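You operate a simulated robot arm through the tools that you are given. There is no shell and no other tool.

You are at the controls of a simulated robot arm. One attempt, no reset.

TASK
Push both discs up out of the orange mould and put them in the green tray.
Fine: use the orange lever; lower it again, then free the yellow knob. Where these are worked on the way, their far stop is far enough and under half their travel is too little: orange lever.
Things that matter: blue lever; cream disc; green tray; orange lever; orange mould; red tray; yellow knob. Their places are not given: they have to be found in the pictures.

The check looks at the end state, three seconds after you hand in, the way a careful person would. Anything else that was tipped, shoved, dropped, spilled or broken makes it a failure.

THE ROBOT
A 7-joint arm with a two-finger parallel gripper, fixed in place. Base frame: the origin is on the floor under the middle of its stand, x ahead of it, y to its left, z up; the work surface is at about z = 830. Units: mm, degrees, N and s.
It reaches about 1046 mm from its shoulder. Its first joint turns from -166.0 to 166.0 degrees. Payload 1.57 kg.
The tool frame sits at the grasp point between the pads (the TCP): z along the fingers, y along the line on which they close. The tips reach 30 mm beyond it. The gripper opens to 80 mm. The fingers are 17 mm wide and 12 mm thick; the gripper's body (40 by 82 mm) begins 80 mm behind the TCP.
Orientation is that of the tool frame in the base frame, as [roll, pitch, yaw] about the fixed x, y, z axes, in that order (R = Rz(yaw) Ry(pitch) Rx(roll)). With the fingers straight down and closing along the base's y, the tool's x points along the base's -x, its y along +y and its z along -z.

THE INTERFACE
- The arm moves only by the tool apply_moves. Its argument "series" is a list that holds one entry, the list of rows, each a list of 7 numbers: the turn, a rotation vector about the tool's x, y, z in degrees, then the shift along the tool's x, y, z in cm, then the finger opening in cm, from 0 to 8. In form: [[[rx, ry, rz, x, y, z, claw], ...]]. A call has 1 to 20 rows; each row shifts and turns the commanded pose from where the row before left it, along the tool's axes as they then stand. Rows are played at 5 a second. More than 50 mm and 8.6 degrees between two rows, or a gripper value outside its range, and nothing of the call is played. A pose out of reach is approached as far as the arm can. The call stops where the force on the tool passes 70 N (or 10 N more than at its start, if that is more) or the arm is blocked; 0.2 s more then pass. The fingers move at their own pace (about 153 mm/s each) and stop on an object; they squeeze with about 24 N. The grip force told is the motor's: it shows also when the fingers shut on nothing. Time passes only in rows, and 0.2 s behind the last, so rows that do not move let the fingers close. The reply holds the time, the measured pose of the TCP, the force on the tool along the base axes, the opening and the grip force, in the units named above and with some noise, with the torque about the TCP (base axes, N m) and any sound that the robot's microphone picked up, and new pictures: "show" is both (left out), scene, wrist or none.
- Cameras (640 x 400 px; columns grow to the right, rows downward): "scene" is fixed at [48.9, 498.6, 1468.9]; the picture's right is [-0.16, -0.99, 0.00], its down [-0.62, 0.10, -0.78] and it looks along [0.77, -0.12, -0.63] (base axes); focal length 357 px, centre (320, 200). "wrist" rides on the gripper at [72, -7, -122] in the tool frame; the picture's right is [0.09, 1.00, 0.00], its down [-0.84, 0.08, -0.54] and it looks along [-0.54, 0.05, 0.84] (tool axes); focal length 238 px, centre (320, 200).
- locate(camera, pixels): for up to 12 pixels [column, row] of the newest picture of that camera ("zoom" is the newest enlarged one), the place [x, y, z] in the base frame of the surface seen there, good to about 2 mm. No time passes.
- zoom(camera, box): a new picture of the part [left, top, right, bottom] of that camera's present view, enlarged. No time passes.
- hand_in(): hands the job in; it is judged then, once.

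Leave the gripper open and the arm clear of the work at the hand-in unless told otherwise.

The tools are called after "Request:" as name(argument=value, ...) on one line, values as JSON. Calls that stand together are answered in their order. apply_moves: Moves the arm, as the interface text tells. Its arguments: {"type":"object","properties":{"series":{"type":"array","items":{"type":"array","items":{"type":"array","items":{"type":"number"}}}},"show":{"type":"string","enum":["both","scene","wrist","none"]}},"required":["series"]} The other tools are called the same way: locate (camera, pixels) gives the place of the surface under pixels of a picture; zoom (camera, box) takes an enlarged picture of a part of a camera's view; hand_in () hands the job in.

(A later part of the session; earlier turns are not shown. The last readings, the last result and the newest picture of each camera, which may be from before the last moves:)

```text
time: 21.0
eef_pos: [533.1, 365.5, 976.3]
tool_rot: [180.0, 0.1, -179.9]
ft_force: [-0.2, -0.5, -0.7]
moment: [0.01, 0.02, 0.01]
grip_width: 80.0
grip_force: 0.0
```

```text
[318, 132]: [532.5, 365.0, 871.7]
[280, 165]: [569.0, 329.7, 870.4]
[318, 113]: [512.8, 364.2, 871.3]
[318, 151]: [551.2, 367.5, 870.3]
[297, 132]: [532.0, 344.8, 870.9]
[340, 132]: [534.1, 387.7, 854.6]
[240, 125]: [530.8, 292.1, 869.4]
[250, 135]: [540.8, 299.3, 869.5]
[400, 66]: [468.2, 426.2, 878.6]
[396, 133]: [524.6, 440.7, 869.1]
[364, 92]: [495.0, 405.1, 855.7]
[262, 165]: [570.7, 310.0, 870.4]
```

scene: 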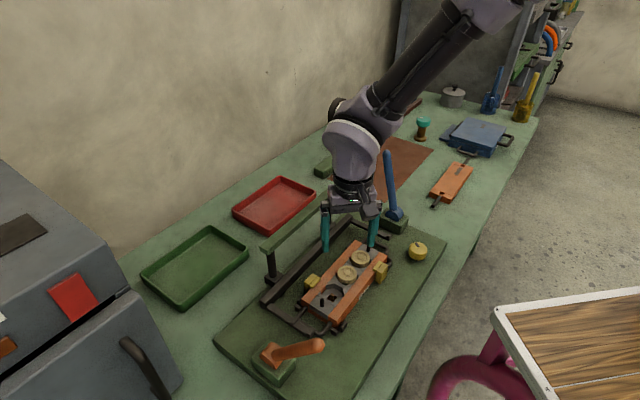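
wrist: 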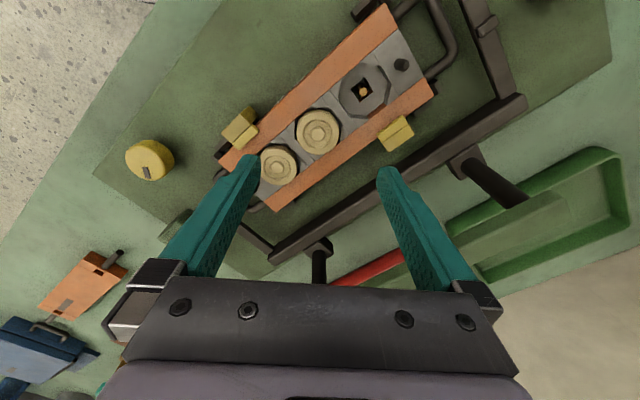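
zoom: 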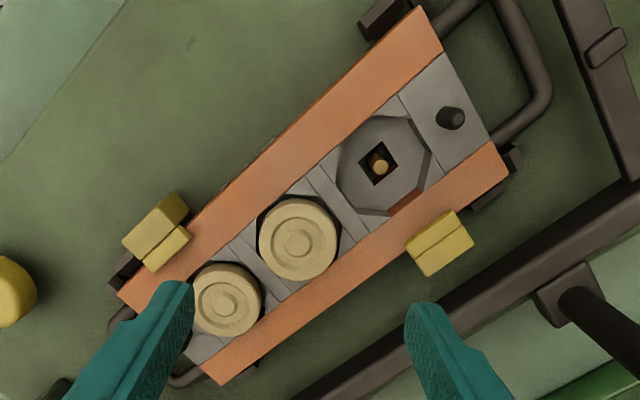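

In this view disc 1's centre is (532, 365.7) and disc 2's is about (569, 329). Opened to 56 mm, the fingers clear the clamps and disc 2. I'll lower to TCP z≈894 so the tips stop at about 864, above the 860 mould top, and check before closing.

Request:
apply_moves(series=[[[0, 0, 0, 0.1, 0, 0, 5.6], [0, 0, 0, 0, 0, 3.0, 5.6], [0, 0, 0, 0, 0, 3.0, 5.6], [0, 0, 0, 0, 0, 2.0, 5.6], [0, 0, 0, 0, 0, 0, 5.6]]], show="both")

Request:
zoom(camera="scene", box=[290, 220, 450, 340])

Request:
zoom(camera="wrist", box=[220, 60, 420, 240])

```text
time: 22.2
eef_pos: [531.8, 366.4, 896.8]
tool_rot: [179.9, 0.0, -179.9]
ft_force: [0.6, -0.1, -0.6]
moment: [-0.02, 0.0, 0.02]
grip_width: 56.2
grip_force: 0.0
```

scene: 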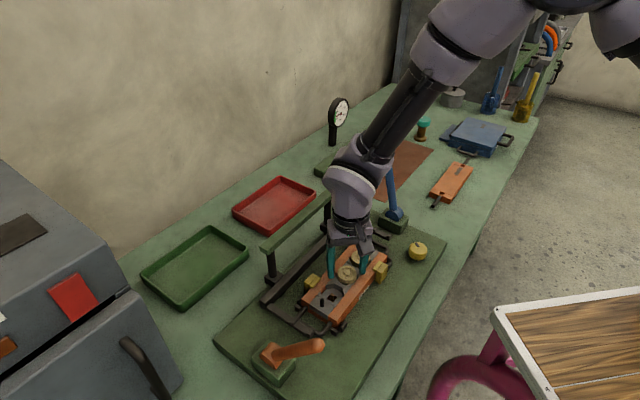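
wrist: 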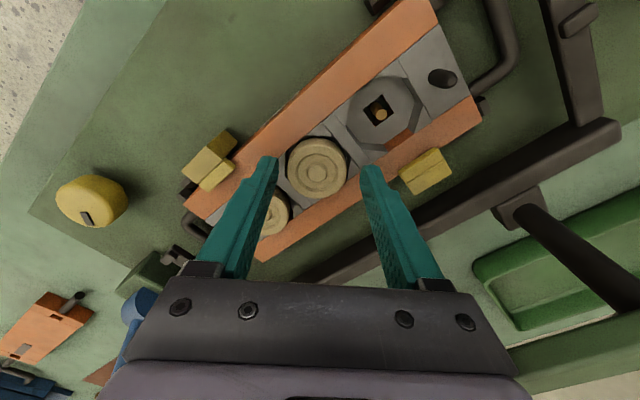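

```text
3.33 times, centred on (370, 280) of scene
```

zoom: 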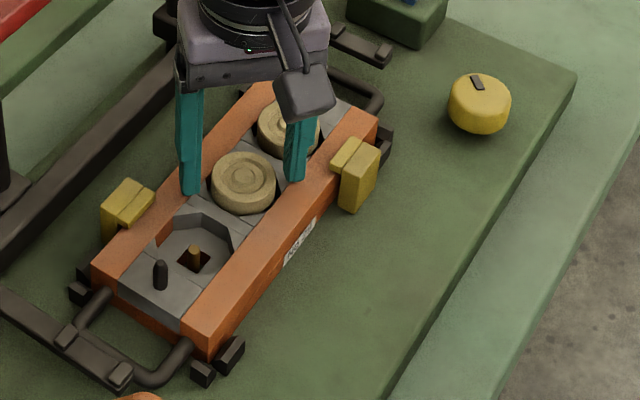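

```text
2.22 times, centred on (320, 150) of wrist
```

zoom: 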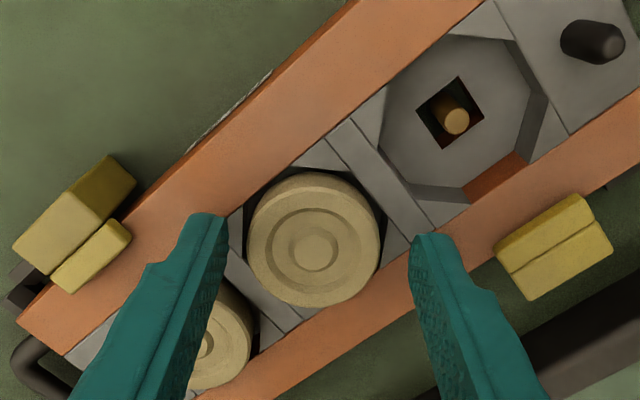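

The fingers straddle disc 1 with clear gaps to disc 2 and the clamp. I'll lower 3 mm more, nudge 1 mm and close.

Request:
apply_moves(series=[[[0, 0, 0, 0, -0.1, 0.3, 5.6], [0, 0, 0, 0, 0, 0, 5.0], [0, 0, 0, 0, 0, 0, 4.4], [0, 0, 0, 0, 0, 0, 3.4], [0, 0, 0, 0, 0, 0, 3.4]]], show="both")

Request:
zoom(camera="wrist", box=[220, 60, 420, 240])

```text
time: 23.4
eef_pos: [530.7, 364.8, 894.0]
tool_rot: [180.0, 0.0, 179.9]
ft_force: [0.0, 0.3, 0.3]
moment: [0.02, 0.02, -0.01]
grip_width: 40.5
grip_force: 24.0
```

scene: 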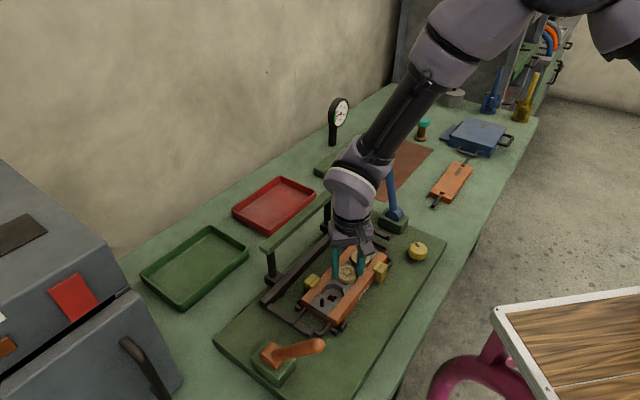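
wrist: 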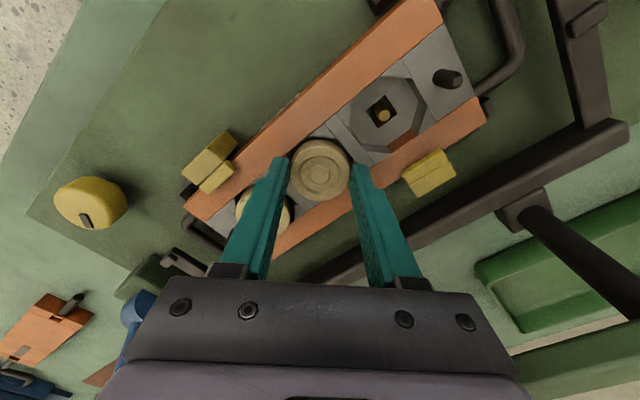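

```text
2.22 times, centred on (320, 150) of wrist
```

zoom: 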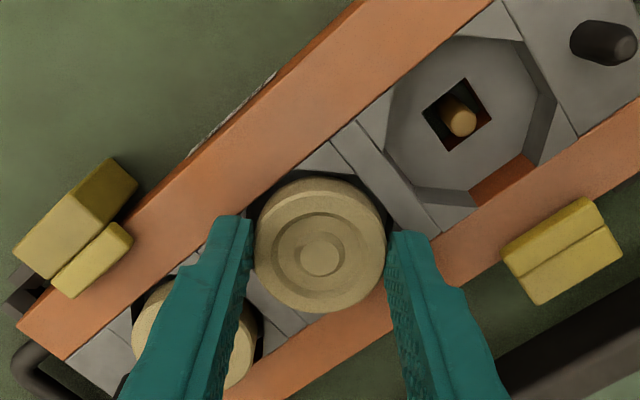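

Disc 1 is gripped at 40.5 mm with 24 N. I'll lift it slowly straight up and look.

Request:
apply_moves(series=[[[0, 0, 0, 0, 0, -1.0, 3.4], [0, 0, 0, 0, 0, -1.5, 3.4], [0, 0, 0, 0, 0, -2.5, 3.4], [0, 0, 0, 0, 0, -4.0, 3.4], [0, 0, 0, 0, 0, -4.0, 3.4], [0, 0, 0, 0, 0, 0, 3.4]]], show="both")

Request:
locate(camera="scene", pixels=[[145, 271], [207, 228], [247, 258], [181, 306], [190, 265], [175, 285], [205, 255], [300, 215], [265, 240], [325, 205], [215, 265], [180, 275]])

```text
time: 24.8
eef_pos: [531.3, 364.3, 1023.9]
tool_rot: [-180.0, 0.0, 180.0]
ft_force: [0.0, -0.1, 0.2]
moment: [0.0, 0.02, -0.01]
grip_width: 40.3
grip_force: 24.1
```

scene: 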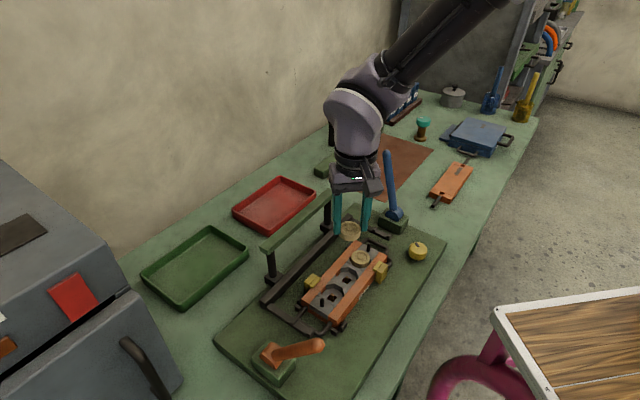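
wrist: 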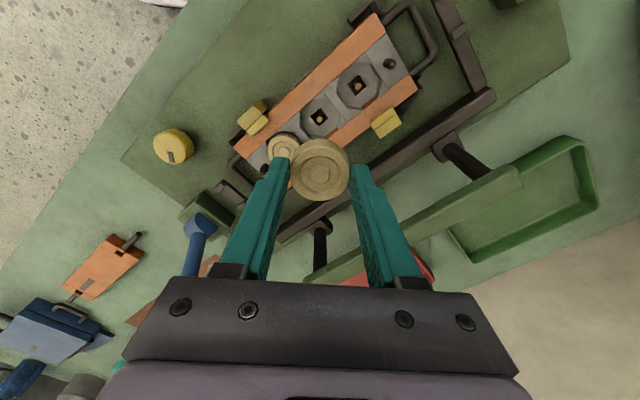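

```text
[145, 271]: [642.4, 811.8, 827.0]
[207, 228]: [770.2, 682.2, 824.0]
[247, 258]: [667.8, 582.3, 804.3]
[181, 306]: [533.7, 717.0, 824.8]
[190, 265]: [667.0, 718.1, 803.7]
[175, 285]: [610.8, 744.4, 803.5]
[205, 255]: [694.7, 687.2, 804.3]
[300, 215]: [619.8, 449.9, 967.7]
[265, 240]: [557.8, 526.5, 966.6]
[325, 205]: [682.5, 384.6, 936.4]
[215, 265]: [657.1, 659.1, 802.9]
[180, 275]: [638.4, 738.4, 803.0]
```

Disc 1 came out cleanly and disc 2 stays in the mould. The green handle bar tops out at z≈967. The green tray's floor is at 803.5 and its rim at 825, centred on about (652, 699). I'll rise to about 1065, cross over, and stop above the tray at (666, 664).

Request:
apply_moves(series=[[[0, 0, 0, 0, 0, -4.1, 3.4], [0, 0, 0, -1.924, 4.281, 0, 3.4], [0, 0, 0, -1.924, 4.281, 0, 3.4], [0, 0, 0, -1.924, 4.281, 0, 3.4], [0, 0, 0, -1.924, 4.281, 0, 3.4], [0, 0, 0, -1.924, 4.281, 0, 3.4], [0, 0, 0, -1.924, 4.281, 0, 3.4], [0, 0, 0, -1.924, 4.281, 0, 3.4], [0, 0, 0, 0, 0, 0, 3.4]]], show="both")

```text
time: 26.8
eef_pos: [634.7, 607.9, 1065.1]
tool_rot: [180.0, 0.0, -179.9]
ft_force: [0.1, 0.5, -0.5]
moment: [0.02, 0.01, 0.0]
grip_width: 40.1
grip_force: 23.9
out of reach, approached as far as the arm can: row 7, 8
```

scene: 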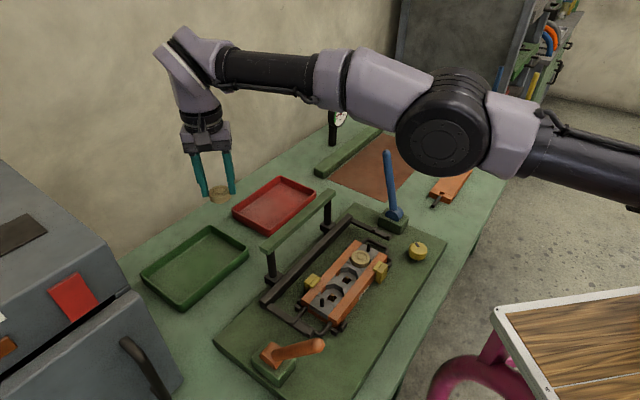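
wrist: 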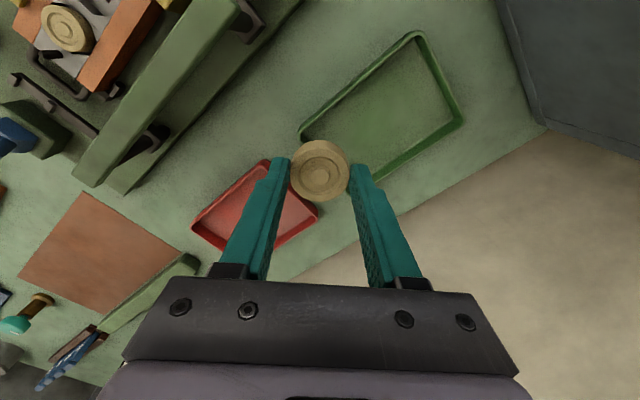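

The arm stopped short at (635, 608): (666, 664) is out of reach at this height with the fingers vertical. I'll lower first while staying well above the tray, where reach may improve, and see where the arm ends up.

Request:
apply_moves(series=[[[0, 0, 0, 0, 0, 3.5, 3.4], [0, 0, 0, 0, 0, 3.5, 3.4], [0, 0, 0, 0, 0, 3.5, 3.4], [0, 0, 0, 0, 0, 0, 3.4], [0, 0, 0, 0, 0, 0, 3.4]]], show="both")

```text
time: 28.0
eef_pos: [633.9, 608.4, 959.6]
tool_rot: [180.0, 0.0, -179.9]
ft_force: [-0.2, 0.5, -0.5]
moment: [-0.06, 0.01, 0.02]
grip_width: 40.3
grip_force: 24.2
```

scene: 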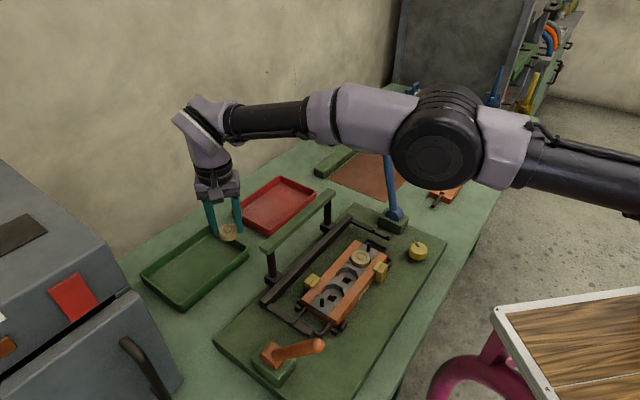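
wrist: 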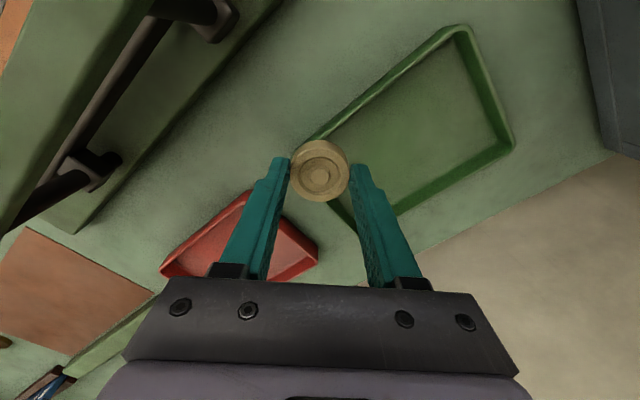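

The commanded pose now follows the actual one. At this lower height I'll try moving further along +y toward the tray's middle.

Request:
apply_moves(series=[[[0, 0, 0, 0.2, 2.5, 0, 3.4], [0, 0, 0, 0.2, 2.5, 0, 3.4], [0, 0, 0, 0.2, 2.5, 0, 3.4], [0, 0, 0, 0, 0, 0, 3.4], [0, 0, 0, 0, 0, 0, 3.4]]], show="both")

```text
time: 29.2
eef_pos: [593.0, 639.8, 962.5]
tool_rot: [180.0, 0.0, -179.8]
ft_force: [0.4, 0.9, -0.3]
moment: [-0.01, -0.02, 0.02]
grip_width: 40.3
grip_force: 24.3
out of reach, approached as far as the arm can: row 1, 2, 3
```

scene: 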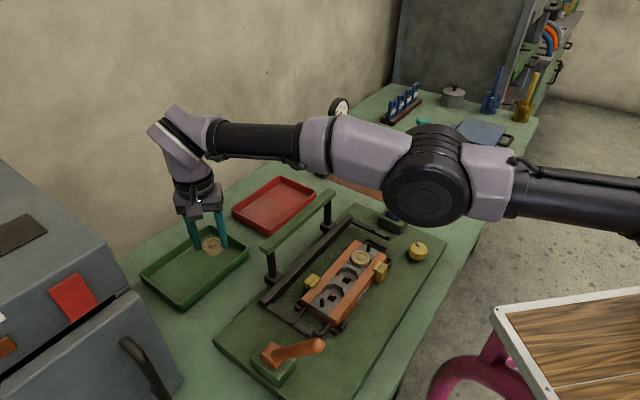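
wrist: 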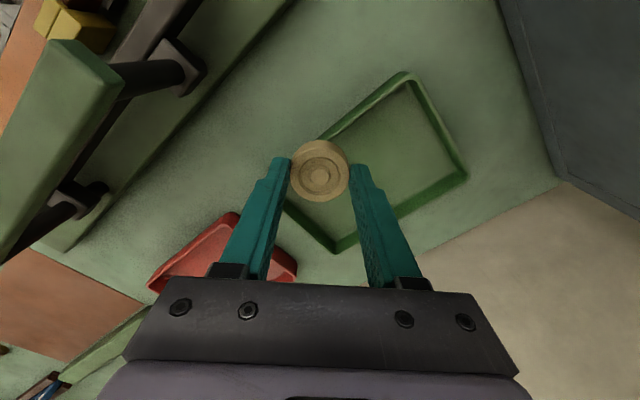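

With the fingers vertical the arm tops out at about 875 mm radius. The tray interior starts at about 915, so I'll have to tilt the gripper outward. First I'll measure the tray's inner corners, the handle bar and the cabinet from this view.

Request:
locate(camera="wrist", pixels=[[405, 76], [405, 92], [464, 175], [450, 174], [336, 250], [338, 236], [400, 180], [370, 115], [95, 45], [65, 60], [520, 100], [290, 205]])

Request:
zoom(camera="scene", box=[120, 170, 340, 320])

```text
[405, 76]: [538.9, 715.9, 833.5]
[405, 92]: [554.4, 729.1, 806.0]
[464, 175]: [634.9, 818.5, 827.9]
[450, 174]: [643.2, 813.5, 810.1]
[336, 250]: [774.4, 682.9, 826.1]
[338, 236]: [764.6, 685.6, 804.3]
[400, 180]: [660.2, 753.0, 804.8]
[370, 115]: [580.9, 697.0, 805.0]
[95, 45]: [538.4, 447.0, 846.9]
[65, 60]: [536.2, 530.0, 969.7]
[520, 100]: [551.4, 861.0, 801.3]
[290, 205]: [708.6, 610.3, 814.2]
```

```text
2.67 times, centred on (230, 245) of scene
```

zoom: 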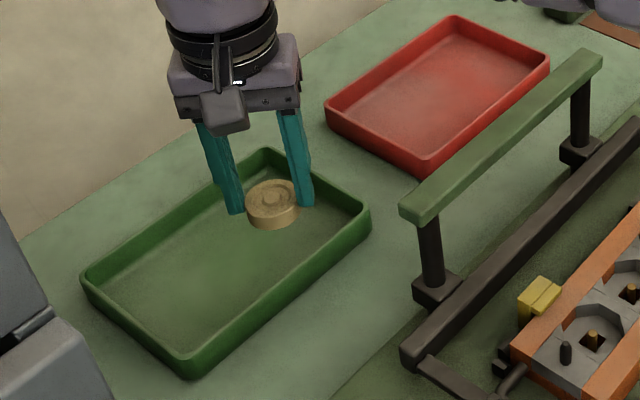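

The tray interior spans about ±66 mm across and ±85 mm along, centred on (654, 699.5). The handle bar's near end is at (536, 530, 970), which I must stay clear of. I'll pull back a little to (549, 650), yaw by 44.5° so the fingers close along the tray's long side, then tilt 26° outward at this safe height.

Request:
apply_moves(series=[[[0, 0, 0, 4.4, 0.97, 0, 3.4], [0, 0, -7.42, 0, 0, 0, 3.4], [0, 0, -7.42, 0, 0, 0, 3.4], [0, 0, -7.42, 0, 0, 0, 3.4], [0, 0, -7.42, 0, 0, 0, 3.4], [0, 0, -7.42, 0, 0, 0, 3.4], [0, 0, -7.42, 0, 0, 0, 3.4], [0, -6.5, 0, 0, 0, 0, 3.4], [0, -6.5, 0, 0, 0, 0, 3.4], [0, 0, 0, 0, 0, 0, 3.4]]], show="both")

```text
time: 31.4
eef_pos: [551.1, 648.0, 962.4]
tool_rot: [180.0, 13.1, -135.5]
ft_force: [0.3, 0.1, -0.5]
moment: [-0.01, -0.03, 0.0]
grip_width: 40.3
grip_force: 23.9
```

scene: 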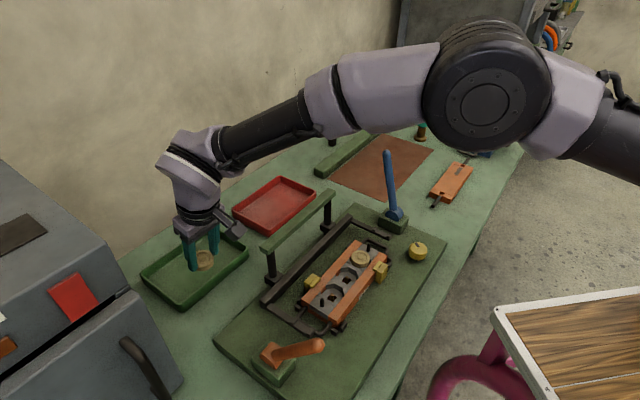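
wrist: 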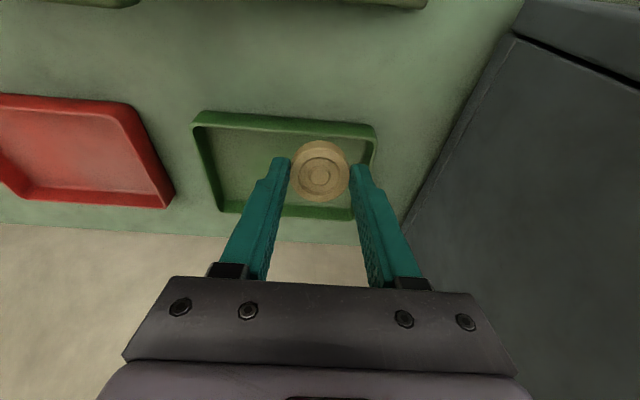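

The tilt goes outward as planned. I'll finish tilting to 26°, then move outward over the tray at this height.

Request:
apply_moves(series=[[[0, -6.5, 0, 0, 0, 0, 3.4], [0, -6.5, 0, 0, 0, 0, 3.4], [0, 0, 0, -2.43, 0.08, 1.18, 3.4], [0, 0, 0, -2.43, 0.08, 1.18, 3.4], [0, 0, 0, -2.43, 0.08, 1.18, 3.4], [0, 0, 0, 0, 0, 0, 3.4]]], show="both")

```text
time: 32.8
eef_pos: [605.7, 705.4, 966.2]
tool_rot: [-180.0, 26.0, -135.4]
ft_force: [0.7, 0.1, 0.2]
moment: [0.01, 0.01, 0.01]
grip_width: 40.4
grip_force: 23.9
```

scene: 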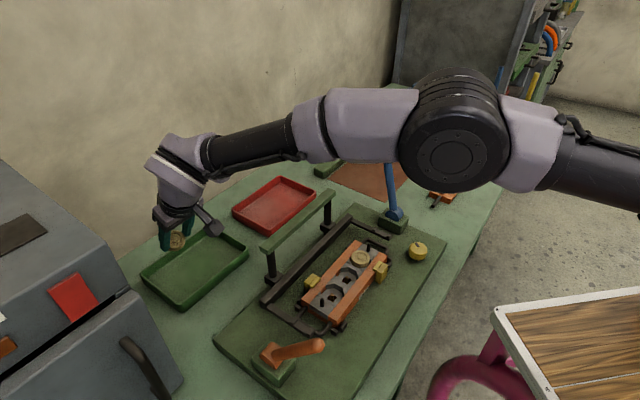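
wrist: 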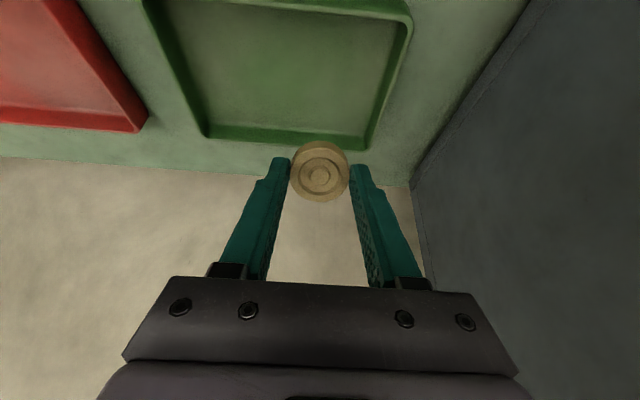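

I'm over the tray at (606, 705) with no reach complaint. The disc sits about 28 mm beyond the TCP, so its centre is over the tray's left half. I'll lower to about 890 and check.

Request:
apply_moves(series=[[[0, 0, 0, 1.664, 0, 3.416, 3.4], [0, 0, 0, 1.664, 0, 3.416, 3.4], [0, 0, 0, 0, 0, 0, 3.4]]], show="both")

Request:
zoom(camera="scene", box=[120, 170, 340, 320])

```text
time: 33.6
eef_pos: [606.9, 706.6, 889.3]
tool_rot: [179.9, 25.9, -135.5]
ft_force: [0.1, -0.3, -0.6]
moment: [-0.02, -0.01, 0.02]
grip_width: 40.2
grip_force: 23.9
```

scene: 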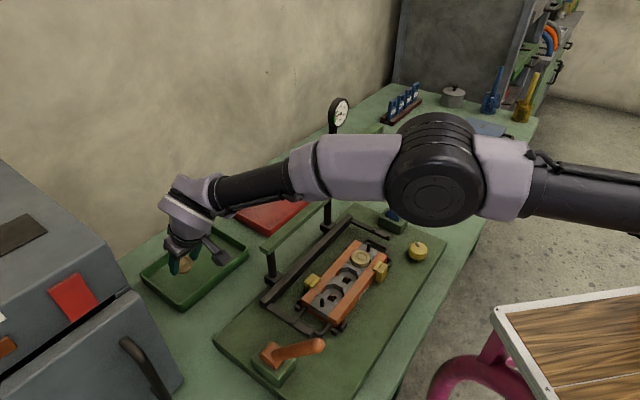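
wrist: 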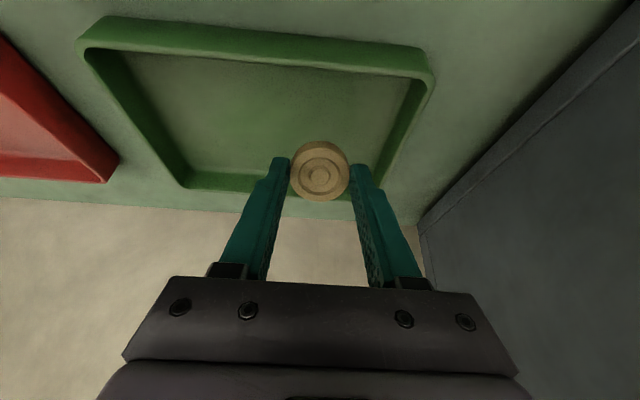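

```text
2.67 times, centred on (230, 245) of scene
```

zoom: 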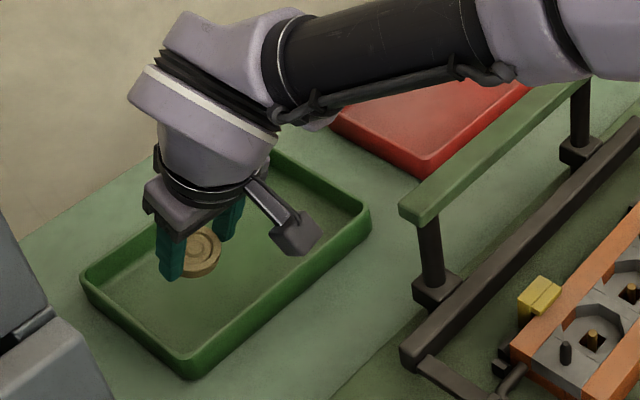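

All clear. I'll lower further to about 851, with the disc's low edge just above the floor, then creep down.

Request:
apply_moves(series=[[[0, 0, 0, 1.315, 0, 2.7, 3.4], [0, 0, 0, 0.13, 0, 0.27, 3.4], [0, 0, 0, 0.13, 0, 0.27, 3.4], [0, 0, 0, 0.13, 0, 0.27, 3.4], [0, 0, 0, 0, 0, 0, 3.4]]], show="both")

Request:
zoom(camera="scene", box=[140, 200, 270, 310])

```text
time: 34.8
eef_pos: [606.8, 705.9, 848.3]
tool_rot: [180.0, 26.0, -135.4]
ft_force: [-0.6, -0.6, -0.7]
moment: [-0.01, 0.0, 0.01]
grip_width: 40.7
grip_force: 23.5
```

scene: 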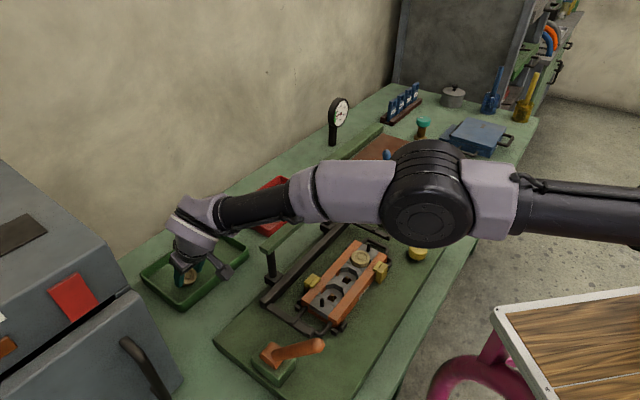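
wrist: 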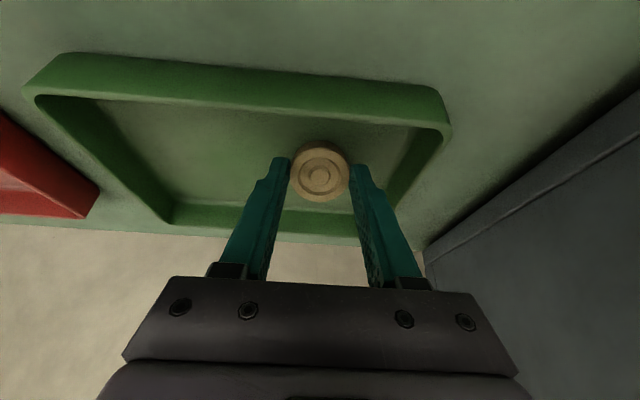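

```text
3.64 times, centred on (205, 255) of scene
```

zoom: 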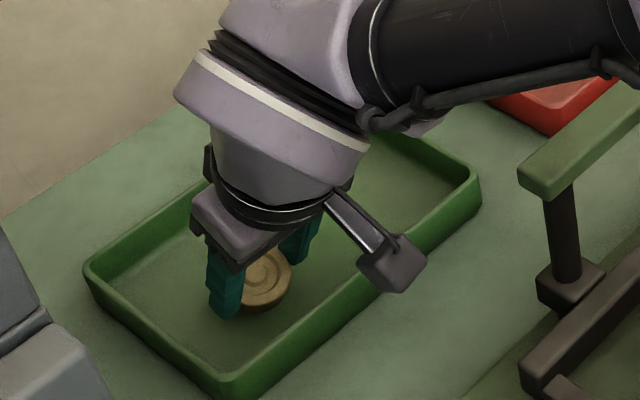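

No contact yet. I'll creep down in 2 mm steps.

Request:
apply_moves(series=[[[0, 0, 0, 0.088, 0, 0.18, 3.4], [0, 0, 0, 0.088, 0, 0.18, 3.4], [0, 0, 0, 0, 0, 0, 3.4]]], show="wrist")

```text
time: 35.6
eef_pos: [608.5, 707.6, 848.0]
tool_rot: [179.9, 26.3, -135.4]
ft_force: [-2.1, -1.7, 20.4]
moment: [-0.08, 0.02, 0.0]
grip_width: 40.4
grip_force: 24.1
```

wrist: 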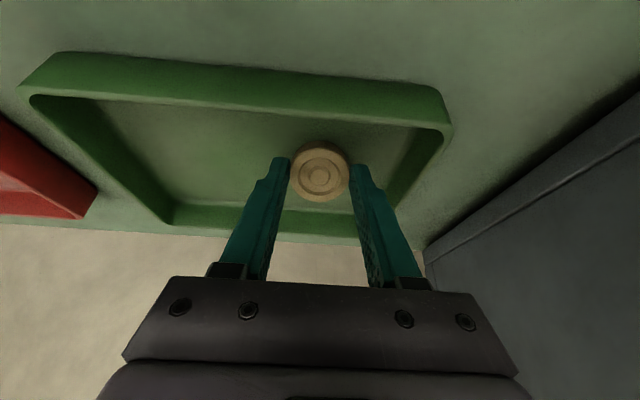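

The disc's low edge touches the tray floor (20 N). I'll relieve the pressure by 1.5 mm and open the fingers just enough to let it settle.

Request:
apply_moves(series=[[[0, 0, 0, -0.066, 0, -0.135, 3.4], [0, 0, 0, 0, 0, 0, 4.2], [0, 0, 0, 0, 0, 0, 4.6], [0, 0, 0, 0, 0, 0, 5.0], [0, 0, 0, 0, 0, 0, 5.0]]], show="both")

Request:
zoom(camera="wrist", box=[220, 60, 460, 240])

```text
time: 36.8
eef_pos: [607.9, 706.6, 846.5]
tool_rot: [-179.9, 26.0, -135.3]
ft_force: [1.0, 0.0, 0.4]
moment: [-0.02, 0.0, 0.02]
grip_width: 50.1
grip_force: 0.0
```

scene: 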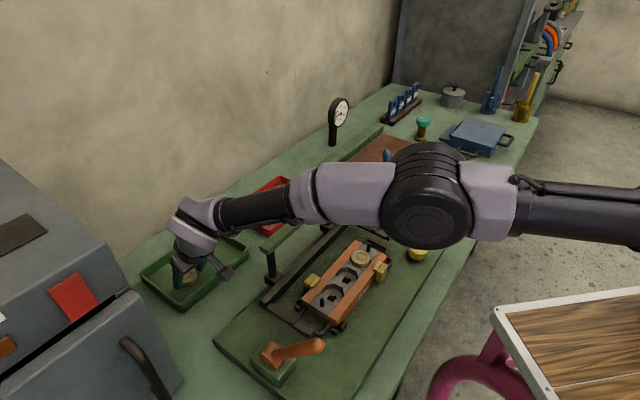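
wrist: 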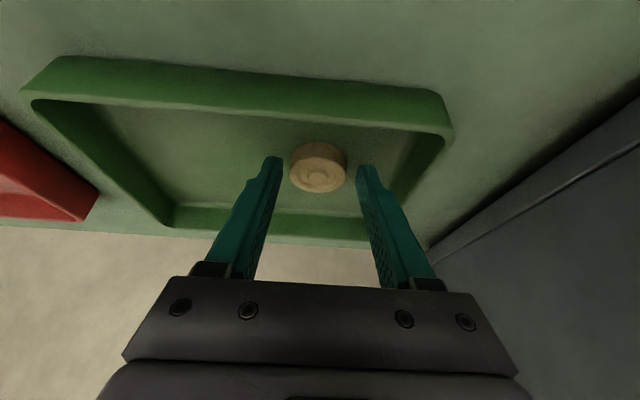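

```text
2.22 times, centred on (340, 150) of wrist
```

zoom: 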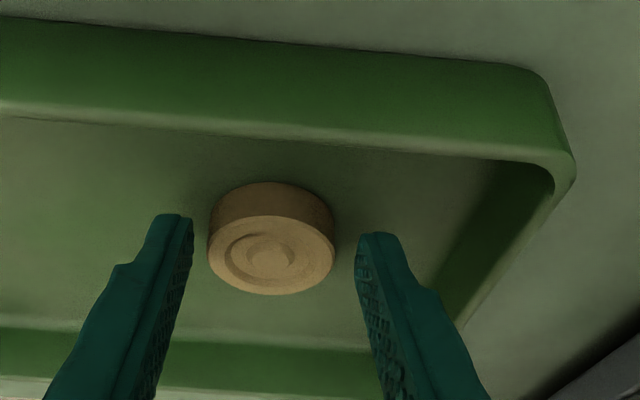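

Disc 1 lies flat in the green tray. I'll withdraw back along the fingers' own direction, then untilt and yaw back at a safe height.

Request:
apply_moves(series=[[[0, 0, 0, 0, 0, -3.0, 5.0], [0, 0, 0, 0, 0, -4.0, 5.0], [0, 0, 0, 0, 0, -4.0, 5.0], [0, 6.5, 0, 0, 0, -2.5, 5.6], [0, 6.5, 0, 0, 0, -2.5, 5.6], [0, 6.5, 0, 0, 0, -2.5, 5.6], [0, 6.5, 0, 0, 0, -2.5, 5.6], [0, 0, 7.42, 0, 0, 0, 5.6], [0, 0, 7.42, 0, 0, 0, 5.6], [0, 0, 7.42, 0, 0, 0, 5.6], [0, 0, 7.42, 0, 0, 0, 5.6], [0, 0, 7.42, 0, 0, 0, 5.6], [0, 0, 7.42, 0, 0, 0, 5.6], [0, 0, 0, 0, 0, 0, 5.6]]], show="both")

```text
time: 39.8
eef_pos: [555.1, 653.7, 1039.7]
tool_rot: [-180.0, 0.0, 180.0]
ft_force: [0.1, -0.2, 0.8]
moment: [0.02, -0.03, 0.02]
grip_width: 56.2
grip_force: 0.1
```

scene: 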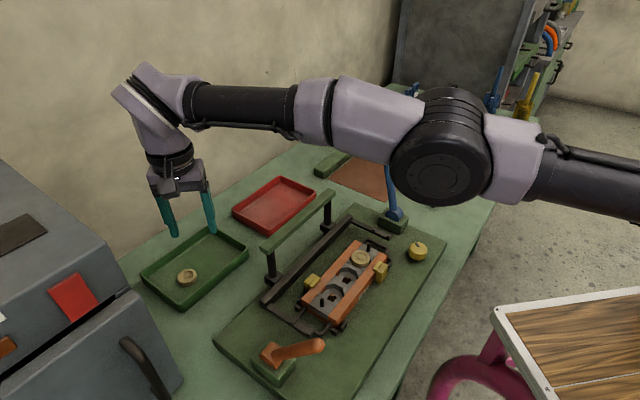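
wrist: 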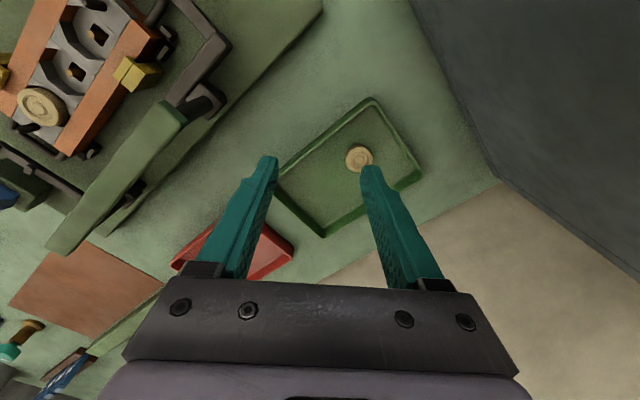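

Disc 1 rests in the green tray. Next I'll travel over to disc 2 at the same height (tips at about 1010, above the 970 bar) and then lower partway for a look.

Request:
apply_moves(series=[[[0, 0, 0, -0.2, -4.64, 0, 5.6], [0, 0, 0, -0.2, -4.64, 0, 5.6], [0, 0, 0, -0.2, -4.64, 0, 5.6], [0, 0, 0, -0.2, -4.64, 0, 5.6], [0, 0, 0, -0.2, -4.64, 0, 5.6], [0, 0, 0, -0.2, -4.64, 0, 5.6], [0, 0, 0, -0.2, -4.64, 0, 5.6], [0, 0, 0, 0, 0, 4.0, 8], [0, 0, 0, 0, 0, 3.0, 8], [0, 0, 0, 0, 0, 0, 8]]], show="both")

Request:
locate(camera="scene", pixels=[[187, 275], [187, 282], [361, 257]])

Request:
zoom(camera="wrist", box=[200, 40, 440, 220])

```text
time: 42.0
eef_pos: [568.2, 327.9, 969.7]
tool_rot: [180.0, 0.1, -180.0]
ft_force: [0.4, -0.2, 0.5]
moment: [-0.04, -0.01, 0.0]
grip_width: 80.0
grip_force: 0.0
```

scene: 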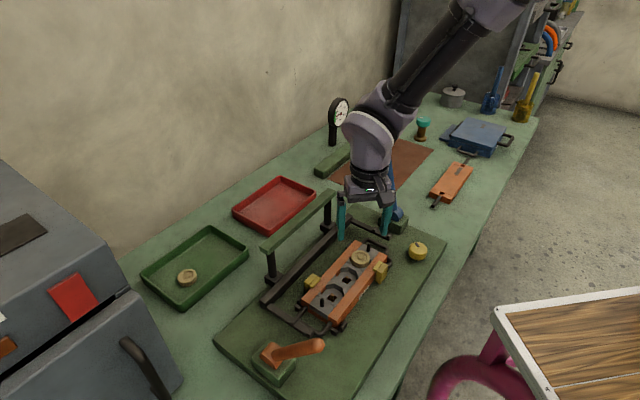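
wrist: 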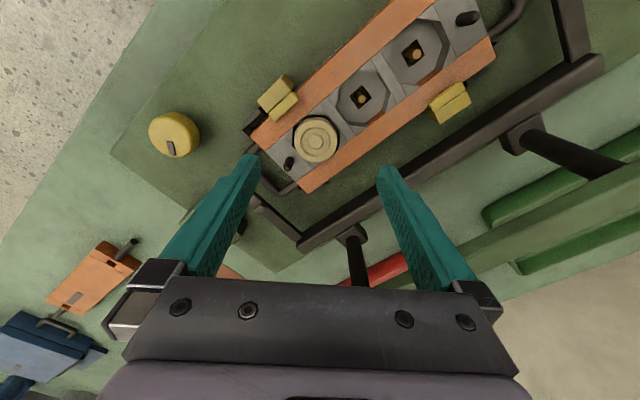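

```text
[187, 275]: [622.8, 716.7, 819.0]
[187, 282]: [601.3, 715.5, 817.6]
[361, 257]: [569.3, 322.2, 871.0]
```

```text
2.22 times, centred on (320, 130) of wrist
```

zoom: 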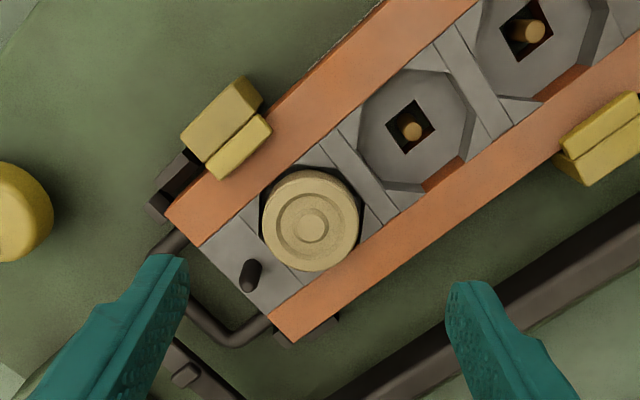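

Request:
locate(camera="wrist", pixels=[[316, 141], [316, 121], [316, 161], [296, 141], [336, 141], [288, 160], [290, 166], [296, 101], [282, 116], [285, 98], [361, 98], [415, 53]])

```text
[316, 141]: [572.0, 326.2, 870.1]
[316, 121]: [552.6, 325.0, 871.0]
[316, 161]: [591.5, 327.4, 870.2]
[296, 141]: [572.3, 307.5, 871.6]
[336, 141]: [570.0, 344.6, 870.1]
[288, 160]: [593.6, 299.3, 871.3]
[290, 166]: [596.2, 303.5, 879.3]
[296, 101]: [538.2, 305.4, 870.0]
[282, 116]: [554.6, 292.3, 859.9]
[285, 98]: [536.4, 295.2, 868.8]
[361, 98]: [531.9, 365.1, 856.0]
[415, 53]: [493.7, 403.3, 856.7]
```

Disc 2's centre is (571.5, 326), the pin is at (594.5, 301.5), and the clamp's lip edge is about 37 mm in front of the disc's centre. A 50 mm opening clears all of these. I'll align, lower to z≈897 and check.

Request:
apply_moves(series=[[[0, 0, 0, -0.33, -0.19, 0, 5.0], [0, 0, 0, 0, 0, 2.5, 5.0], [0, 0, 0, 0, 0, 2.5, 5.0], [0, 0, 0, 0, 0, 2.2, 5.0], [0, 0, 0, 0, 0, 0, 5.0]]], show="both")

Request:
zoom(camera="wrist", box=[220, 60, 420, 240])

Request:
zoom(camera="scene", box=[310, 220, 420, 310])

```text
time: 43.2
eef_pos: [571.1, 324.9, 897.3]
tool_rot: [-179.9, 0.0, -179.9]
ft_force: [0.9, -0.8, 0.9]
moment: [0.02, 0.0, -0.01]
grip_width: 49.9
grip_force: 0.0
```

scene: 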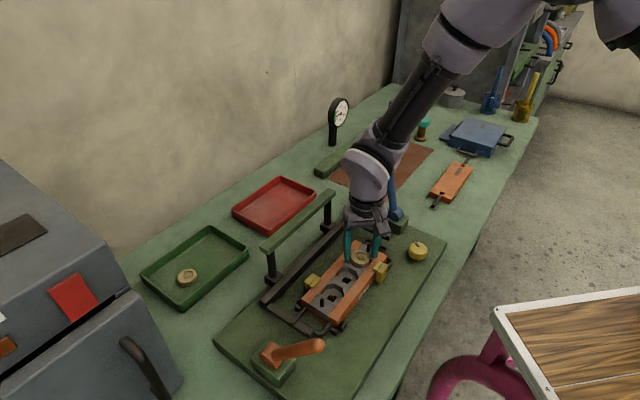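
wrist: 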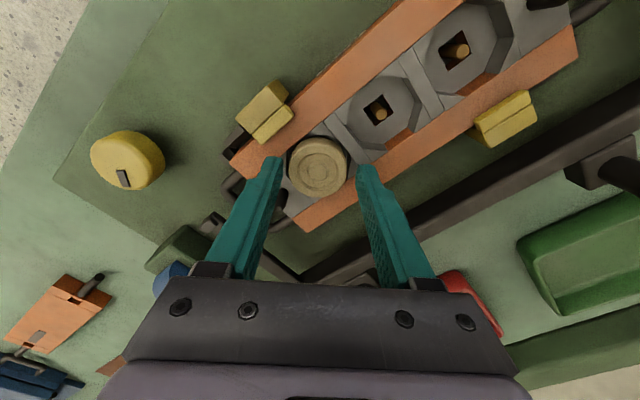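

```text
2.22 times, centred on (320, 150) of wrist
```

zoom: 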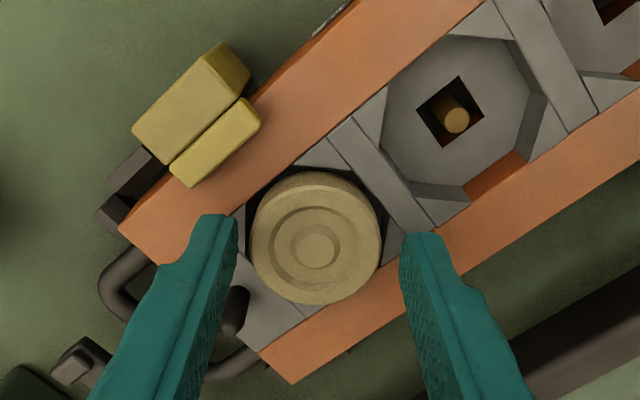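

```text
4.44 times, centred on (365, 265) of scene
```

zoom: 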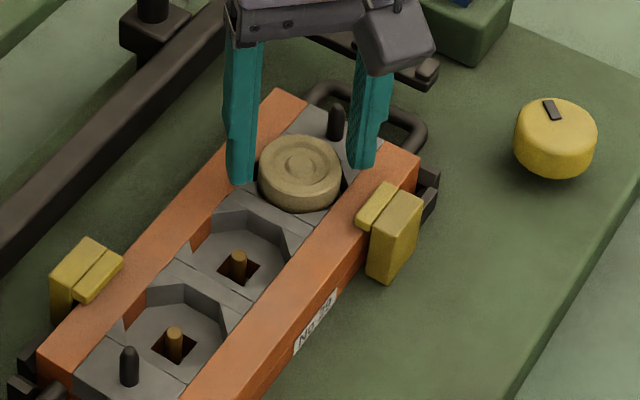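

The fingers have clear space around disc 2, the pin and the clamp. I'll lower 3 mm, close, and then lift straight up slowly.

Request:
apply_moves(series=[[[0, 0, 0, 0, 0, 0.3, 5.0], [0, 0, 0, 0, 0, 0, 4.4], [0, 0, 0, 0, 0, 0, 3.4], [0, 0, 0, 0, 0, 0, 3.4], [0, 0, 0, 0, 0, -1.0, 3.4], [0, 0, 0, 0, 0, -1.5, 3.4], [0, 0, 0, 0, 0, -2.5, 3.4], [0, 0, 0, 0, 0, 0, 3.4]]], show="both")

```text
time: 45.0
eef_pos: [571.1, 327.6, 945.2]
tool_rot: [-180.0, 0.0, -179.9]
ft_force: [0.9, 0.1, -0.3]
moment: [-0.01, 0.05, -0.01]
grip_width: 40.1
grip_force: 24.4
```

scene: 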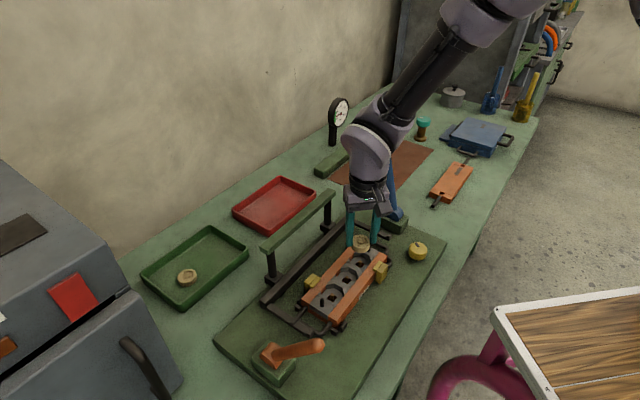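
wrist: 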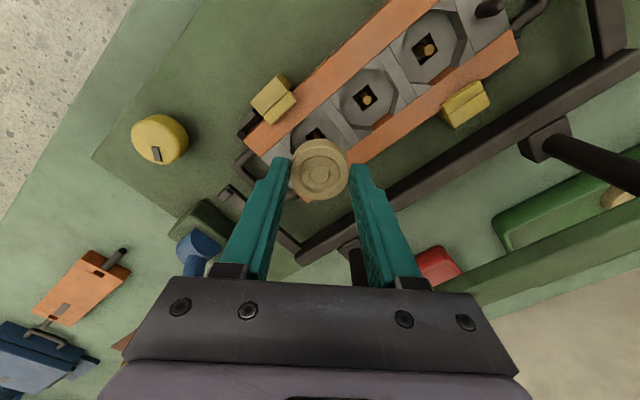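

Disc 2 is out. For its placement I'll keep yaw 180, so the wrist camera stays away from the handle bar, and aim right of disc 1 (about 50 mm between centres). I'll go up, across and down to about 962 beside the tray.

Request:
apply_moves(series=[[[0, 0, 0, 0, 0, -4.0, 3.4], [0, 0, 0, 0, 0, -4.0, 3.4], [0, 0, 0, 0, 0, -4.0, 3.4], [0, 0, 0, -0.215, 4.77, 0, 3.4], [0, 0, 0, -0.215, 4.77, 0, 3.4], [0, 0, 0, -0.215, 4.77, 0, 3.4], [0, 0, 0, -0.215, 4.77, 0, 3.4], [0, 0, 0, -0.215, 4.77, 0, 3.4], [0, 0, 0, -0.215, 4.77, 0, 3.4], [0, 0, 0, 0, 0, 3.43, 3.4], [0, 0, 0, 0, 0, 3.43, 3.4], [0, 0, 0, 0, 0, 3.43, 3.4], [0, 0, 0, 0, 0, 0, 3.4]]], show="both")

```text
time: 47.8
eef_pos: [582.4, 614.7, 962.7]
tool_rot: [180.0, 0.1, 180.0]
ft_force: [0.2, 0.4, -0.9]
moment: [-0.01, -0.01, 0.02]
grip_width: 40.2
grip_force: 24.2
```

scene: 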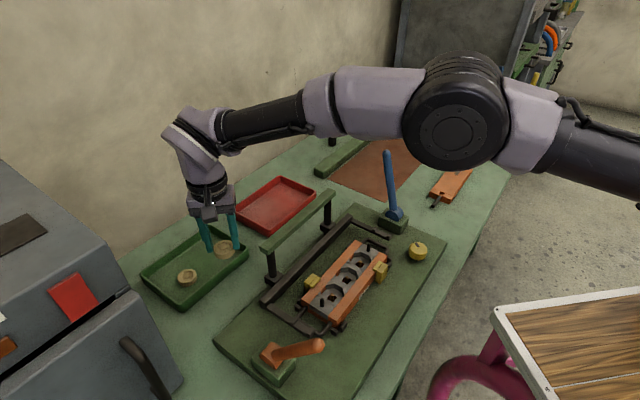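
wrist: 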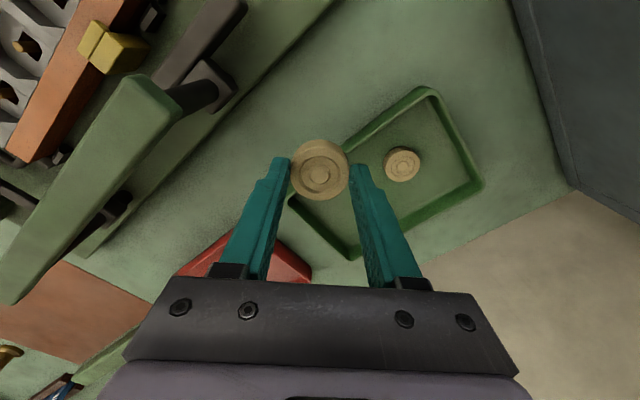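

Now I'll tilt 26° outward about the tray's long axis, at this height.

Request:
apply_moves(series=[[[-4.557, -4.635, 0, 0, 0, 0, 3.4], [-4.557, -4.635, 0, 0, 0, 0, 3.4], [-4.557, -4.635, 0, 0, 0, 0, 3.4], [-4.557, -4.635, 0, 0, 0, 0, 3.4], [0, 0, 0, 0, 0, 0, 3.4]]], show="both")

```text
time: 49.0
eef_pos: [584.0, 613.2, 962.5]
tool_rot: [161.0, 18.1, 177.0]
ft_force: [0.4, 0.1, -0.4]
moment: [-0.04, 0.01, 0.01]
grip_width: 40.4
grip_force: 23.9
```

scene: 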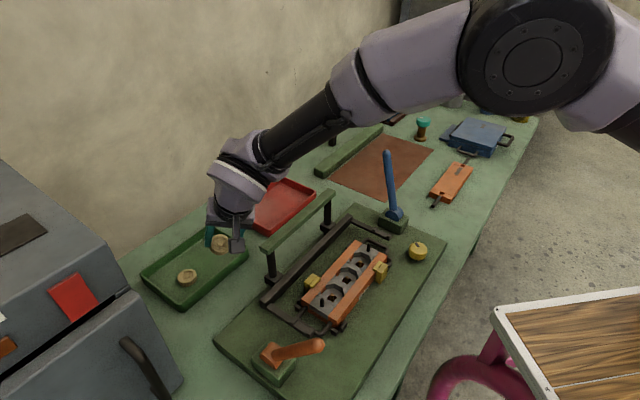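
wrist: 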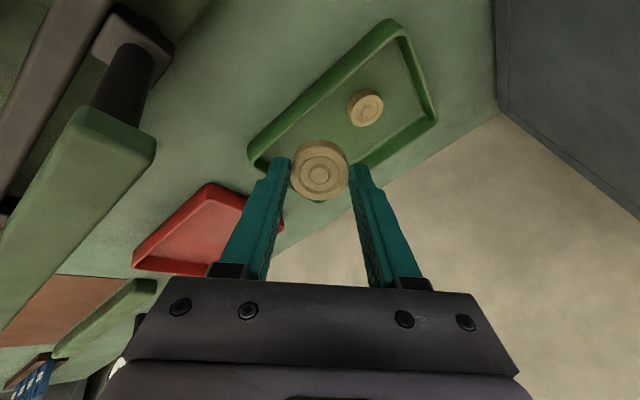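

The tilt is right. I'll move outward 82 mm over the tray at this height.

Request:
apply_moves(series=[[[0, 0, 0, -1.75, 1.72, 1.195, 3.4], [0, 0, 0, -1.75, 1.72, 1.195, 3.4], [0, 0, 0, -1.75, 1.72, 1.195, 3.4], [0, 0, 0, 0, 0, 0, 3.4]]], show="both")

Request:
locate(camera="scene", pixels=[[240, 155], [280, 145], [300, 135], [320, 130], [350, 120], [265, 240], [262, 250], [330, 195]])

```text
time: 50.0
eef_pos: [642.4, 671.3, 961.8]
tool_rot: [161.1, 18.3, 177.0]
ft_force: [0.0, 0.9, 0.4]
moment: [0.03, 0.02, -0.01]
grip_width: 40.4
grip_force: 24.1
```

scene: 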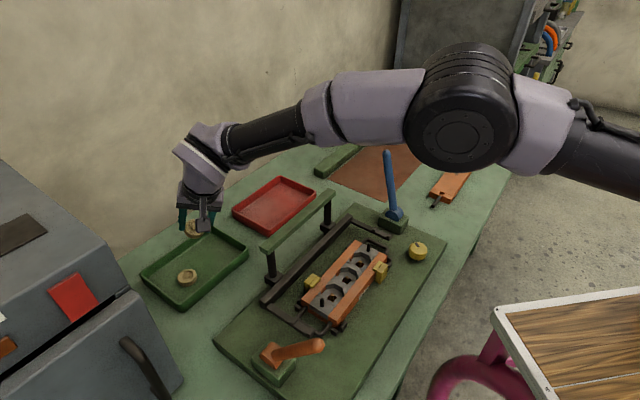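
wrist: 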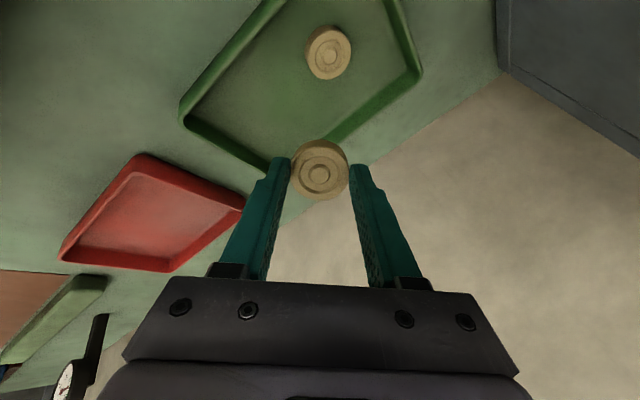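

```text
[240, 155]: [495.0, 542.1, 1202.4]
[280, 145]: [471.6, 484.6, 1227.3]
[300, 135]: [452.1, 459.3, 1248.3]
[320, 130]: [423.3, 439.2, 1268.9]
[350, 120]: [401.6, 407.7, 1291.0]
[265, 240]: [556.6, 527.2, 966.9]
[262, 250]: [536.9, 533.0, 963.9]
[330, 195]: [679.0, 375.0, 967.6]
```

The forearm is above z≈1200 near the bar, leaving plenty of margin for the ~115 mm descent. I'll lower to about 886.

Request:
apply_moves(series=[[[0, 0, 0, 1.187, -1.167, 3.416, 3.4], [0, 0, 0, 1.187, -1.167, 3.416, 3.4], [0, 0, 0, 0, 0, 0, 3.4]]], show="both")

Request:
zoom(camera="scene", box=[120, 170, 340, 320])

Request:
locate(camera="scene", pixels=[[240, 185], [260, 185], [280, 180], [300, 175]])

```text
time: 50.8
eef_pos: [642.2, 670.5, 885.7]
tool_rot: [161.1, 18.2, 177.0]
ft_force: [0.6, -0.4, -0.2]
moment: [0.01, 0.0, -0.02]
grip_width: 40.5
grip_force: 23.8
```

scene: 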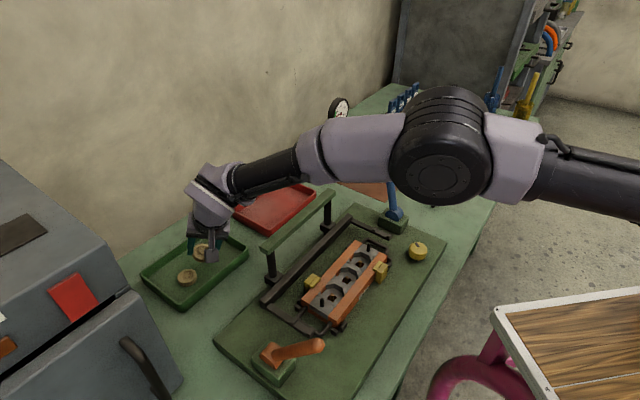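
wrist: 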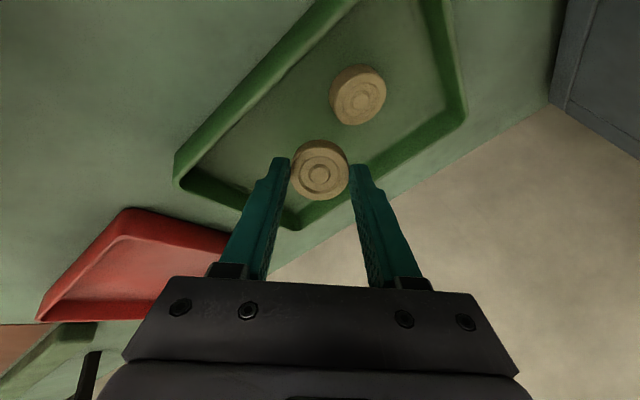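

```text
2.67 times, centred on (230, 245) of scene
```

zoom: 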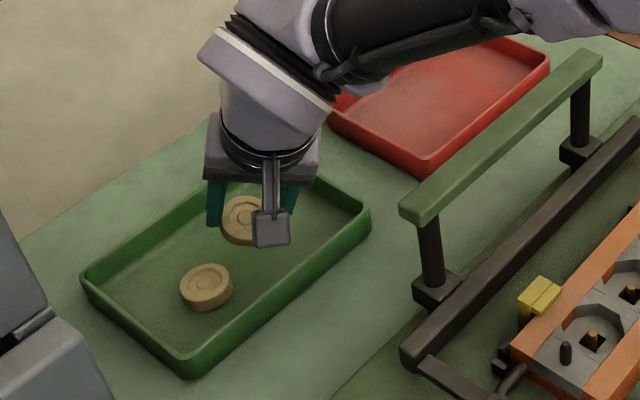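

```text
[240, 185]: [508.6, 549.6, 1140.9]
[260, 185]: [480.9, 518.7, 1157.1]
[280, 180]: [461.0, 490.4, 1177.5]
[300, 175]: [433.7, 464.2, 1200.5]
```

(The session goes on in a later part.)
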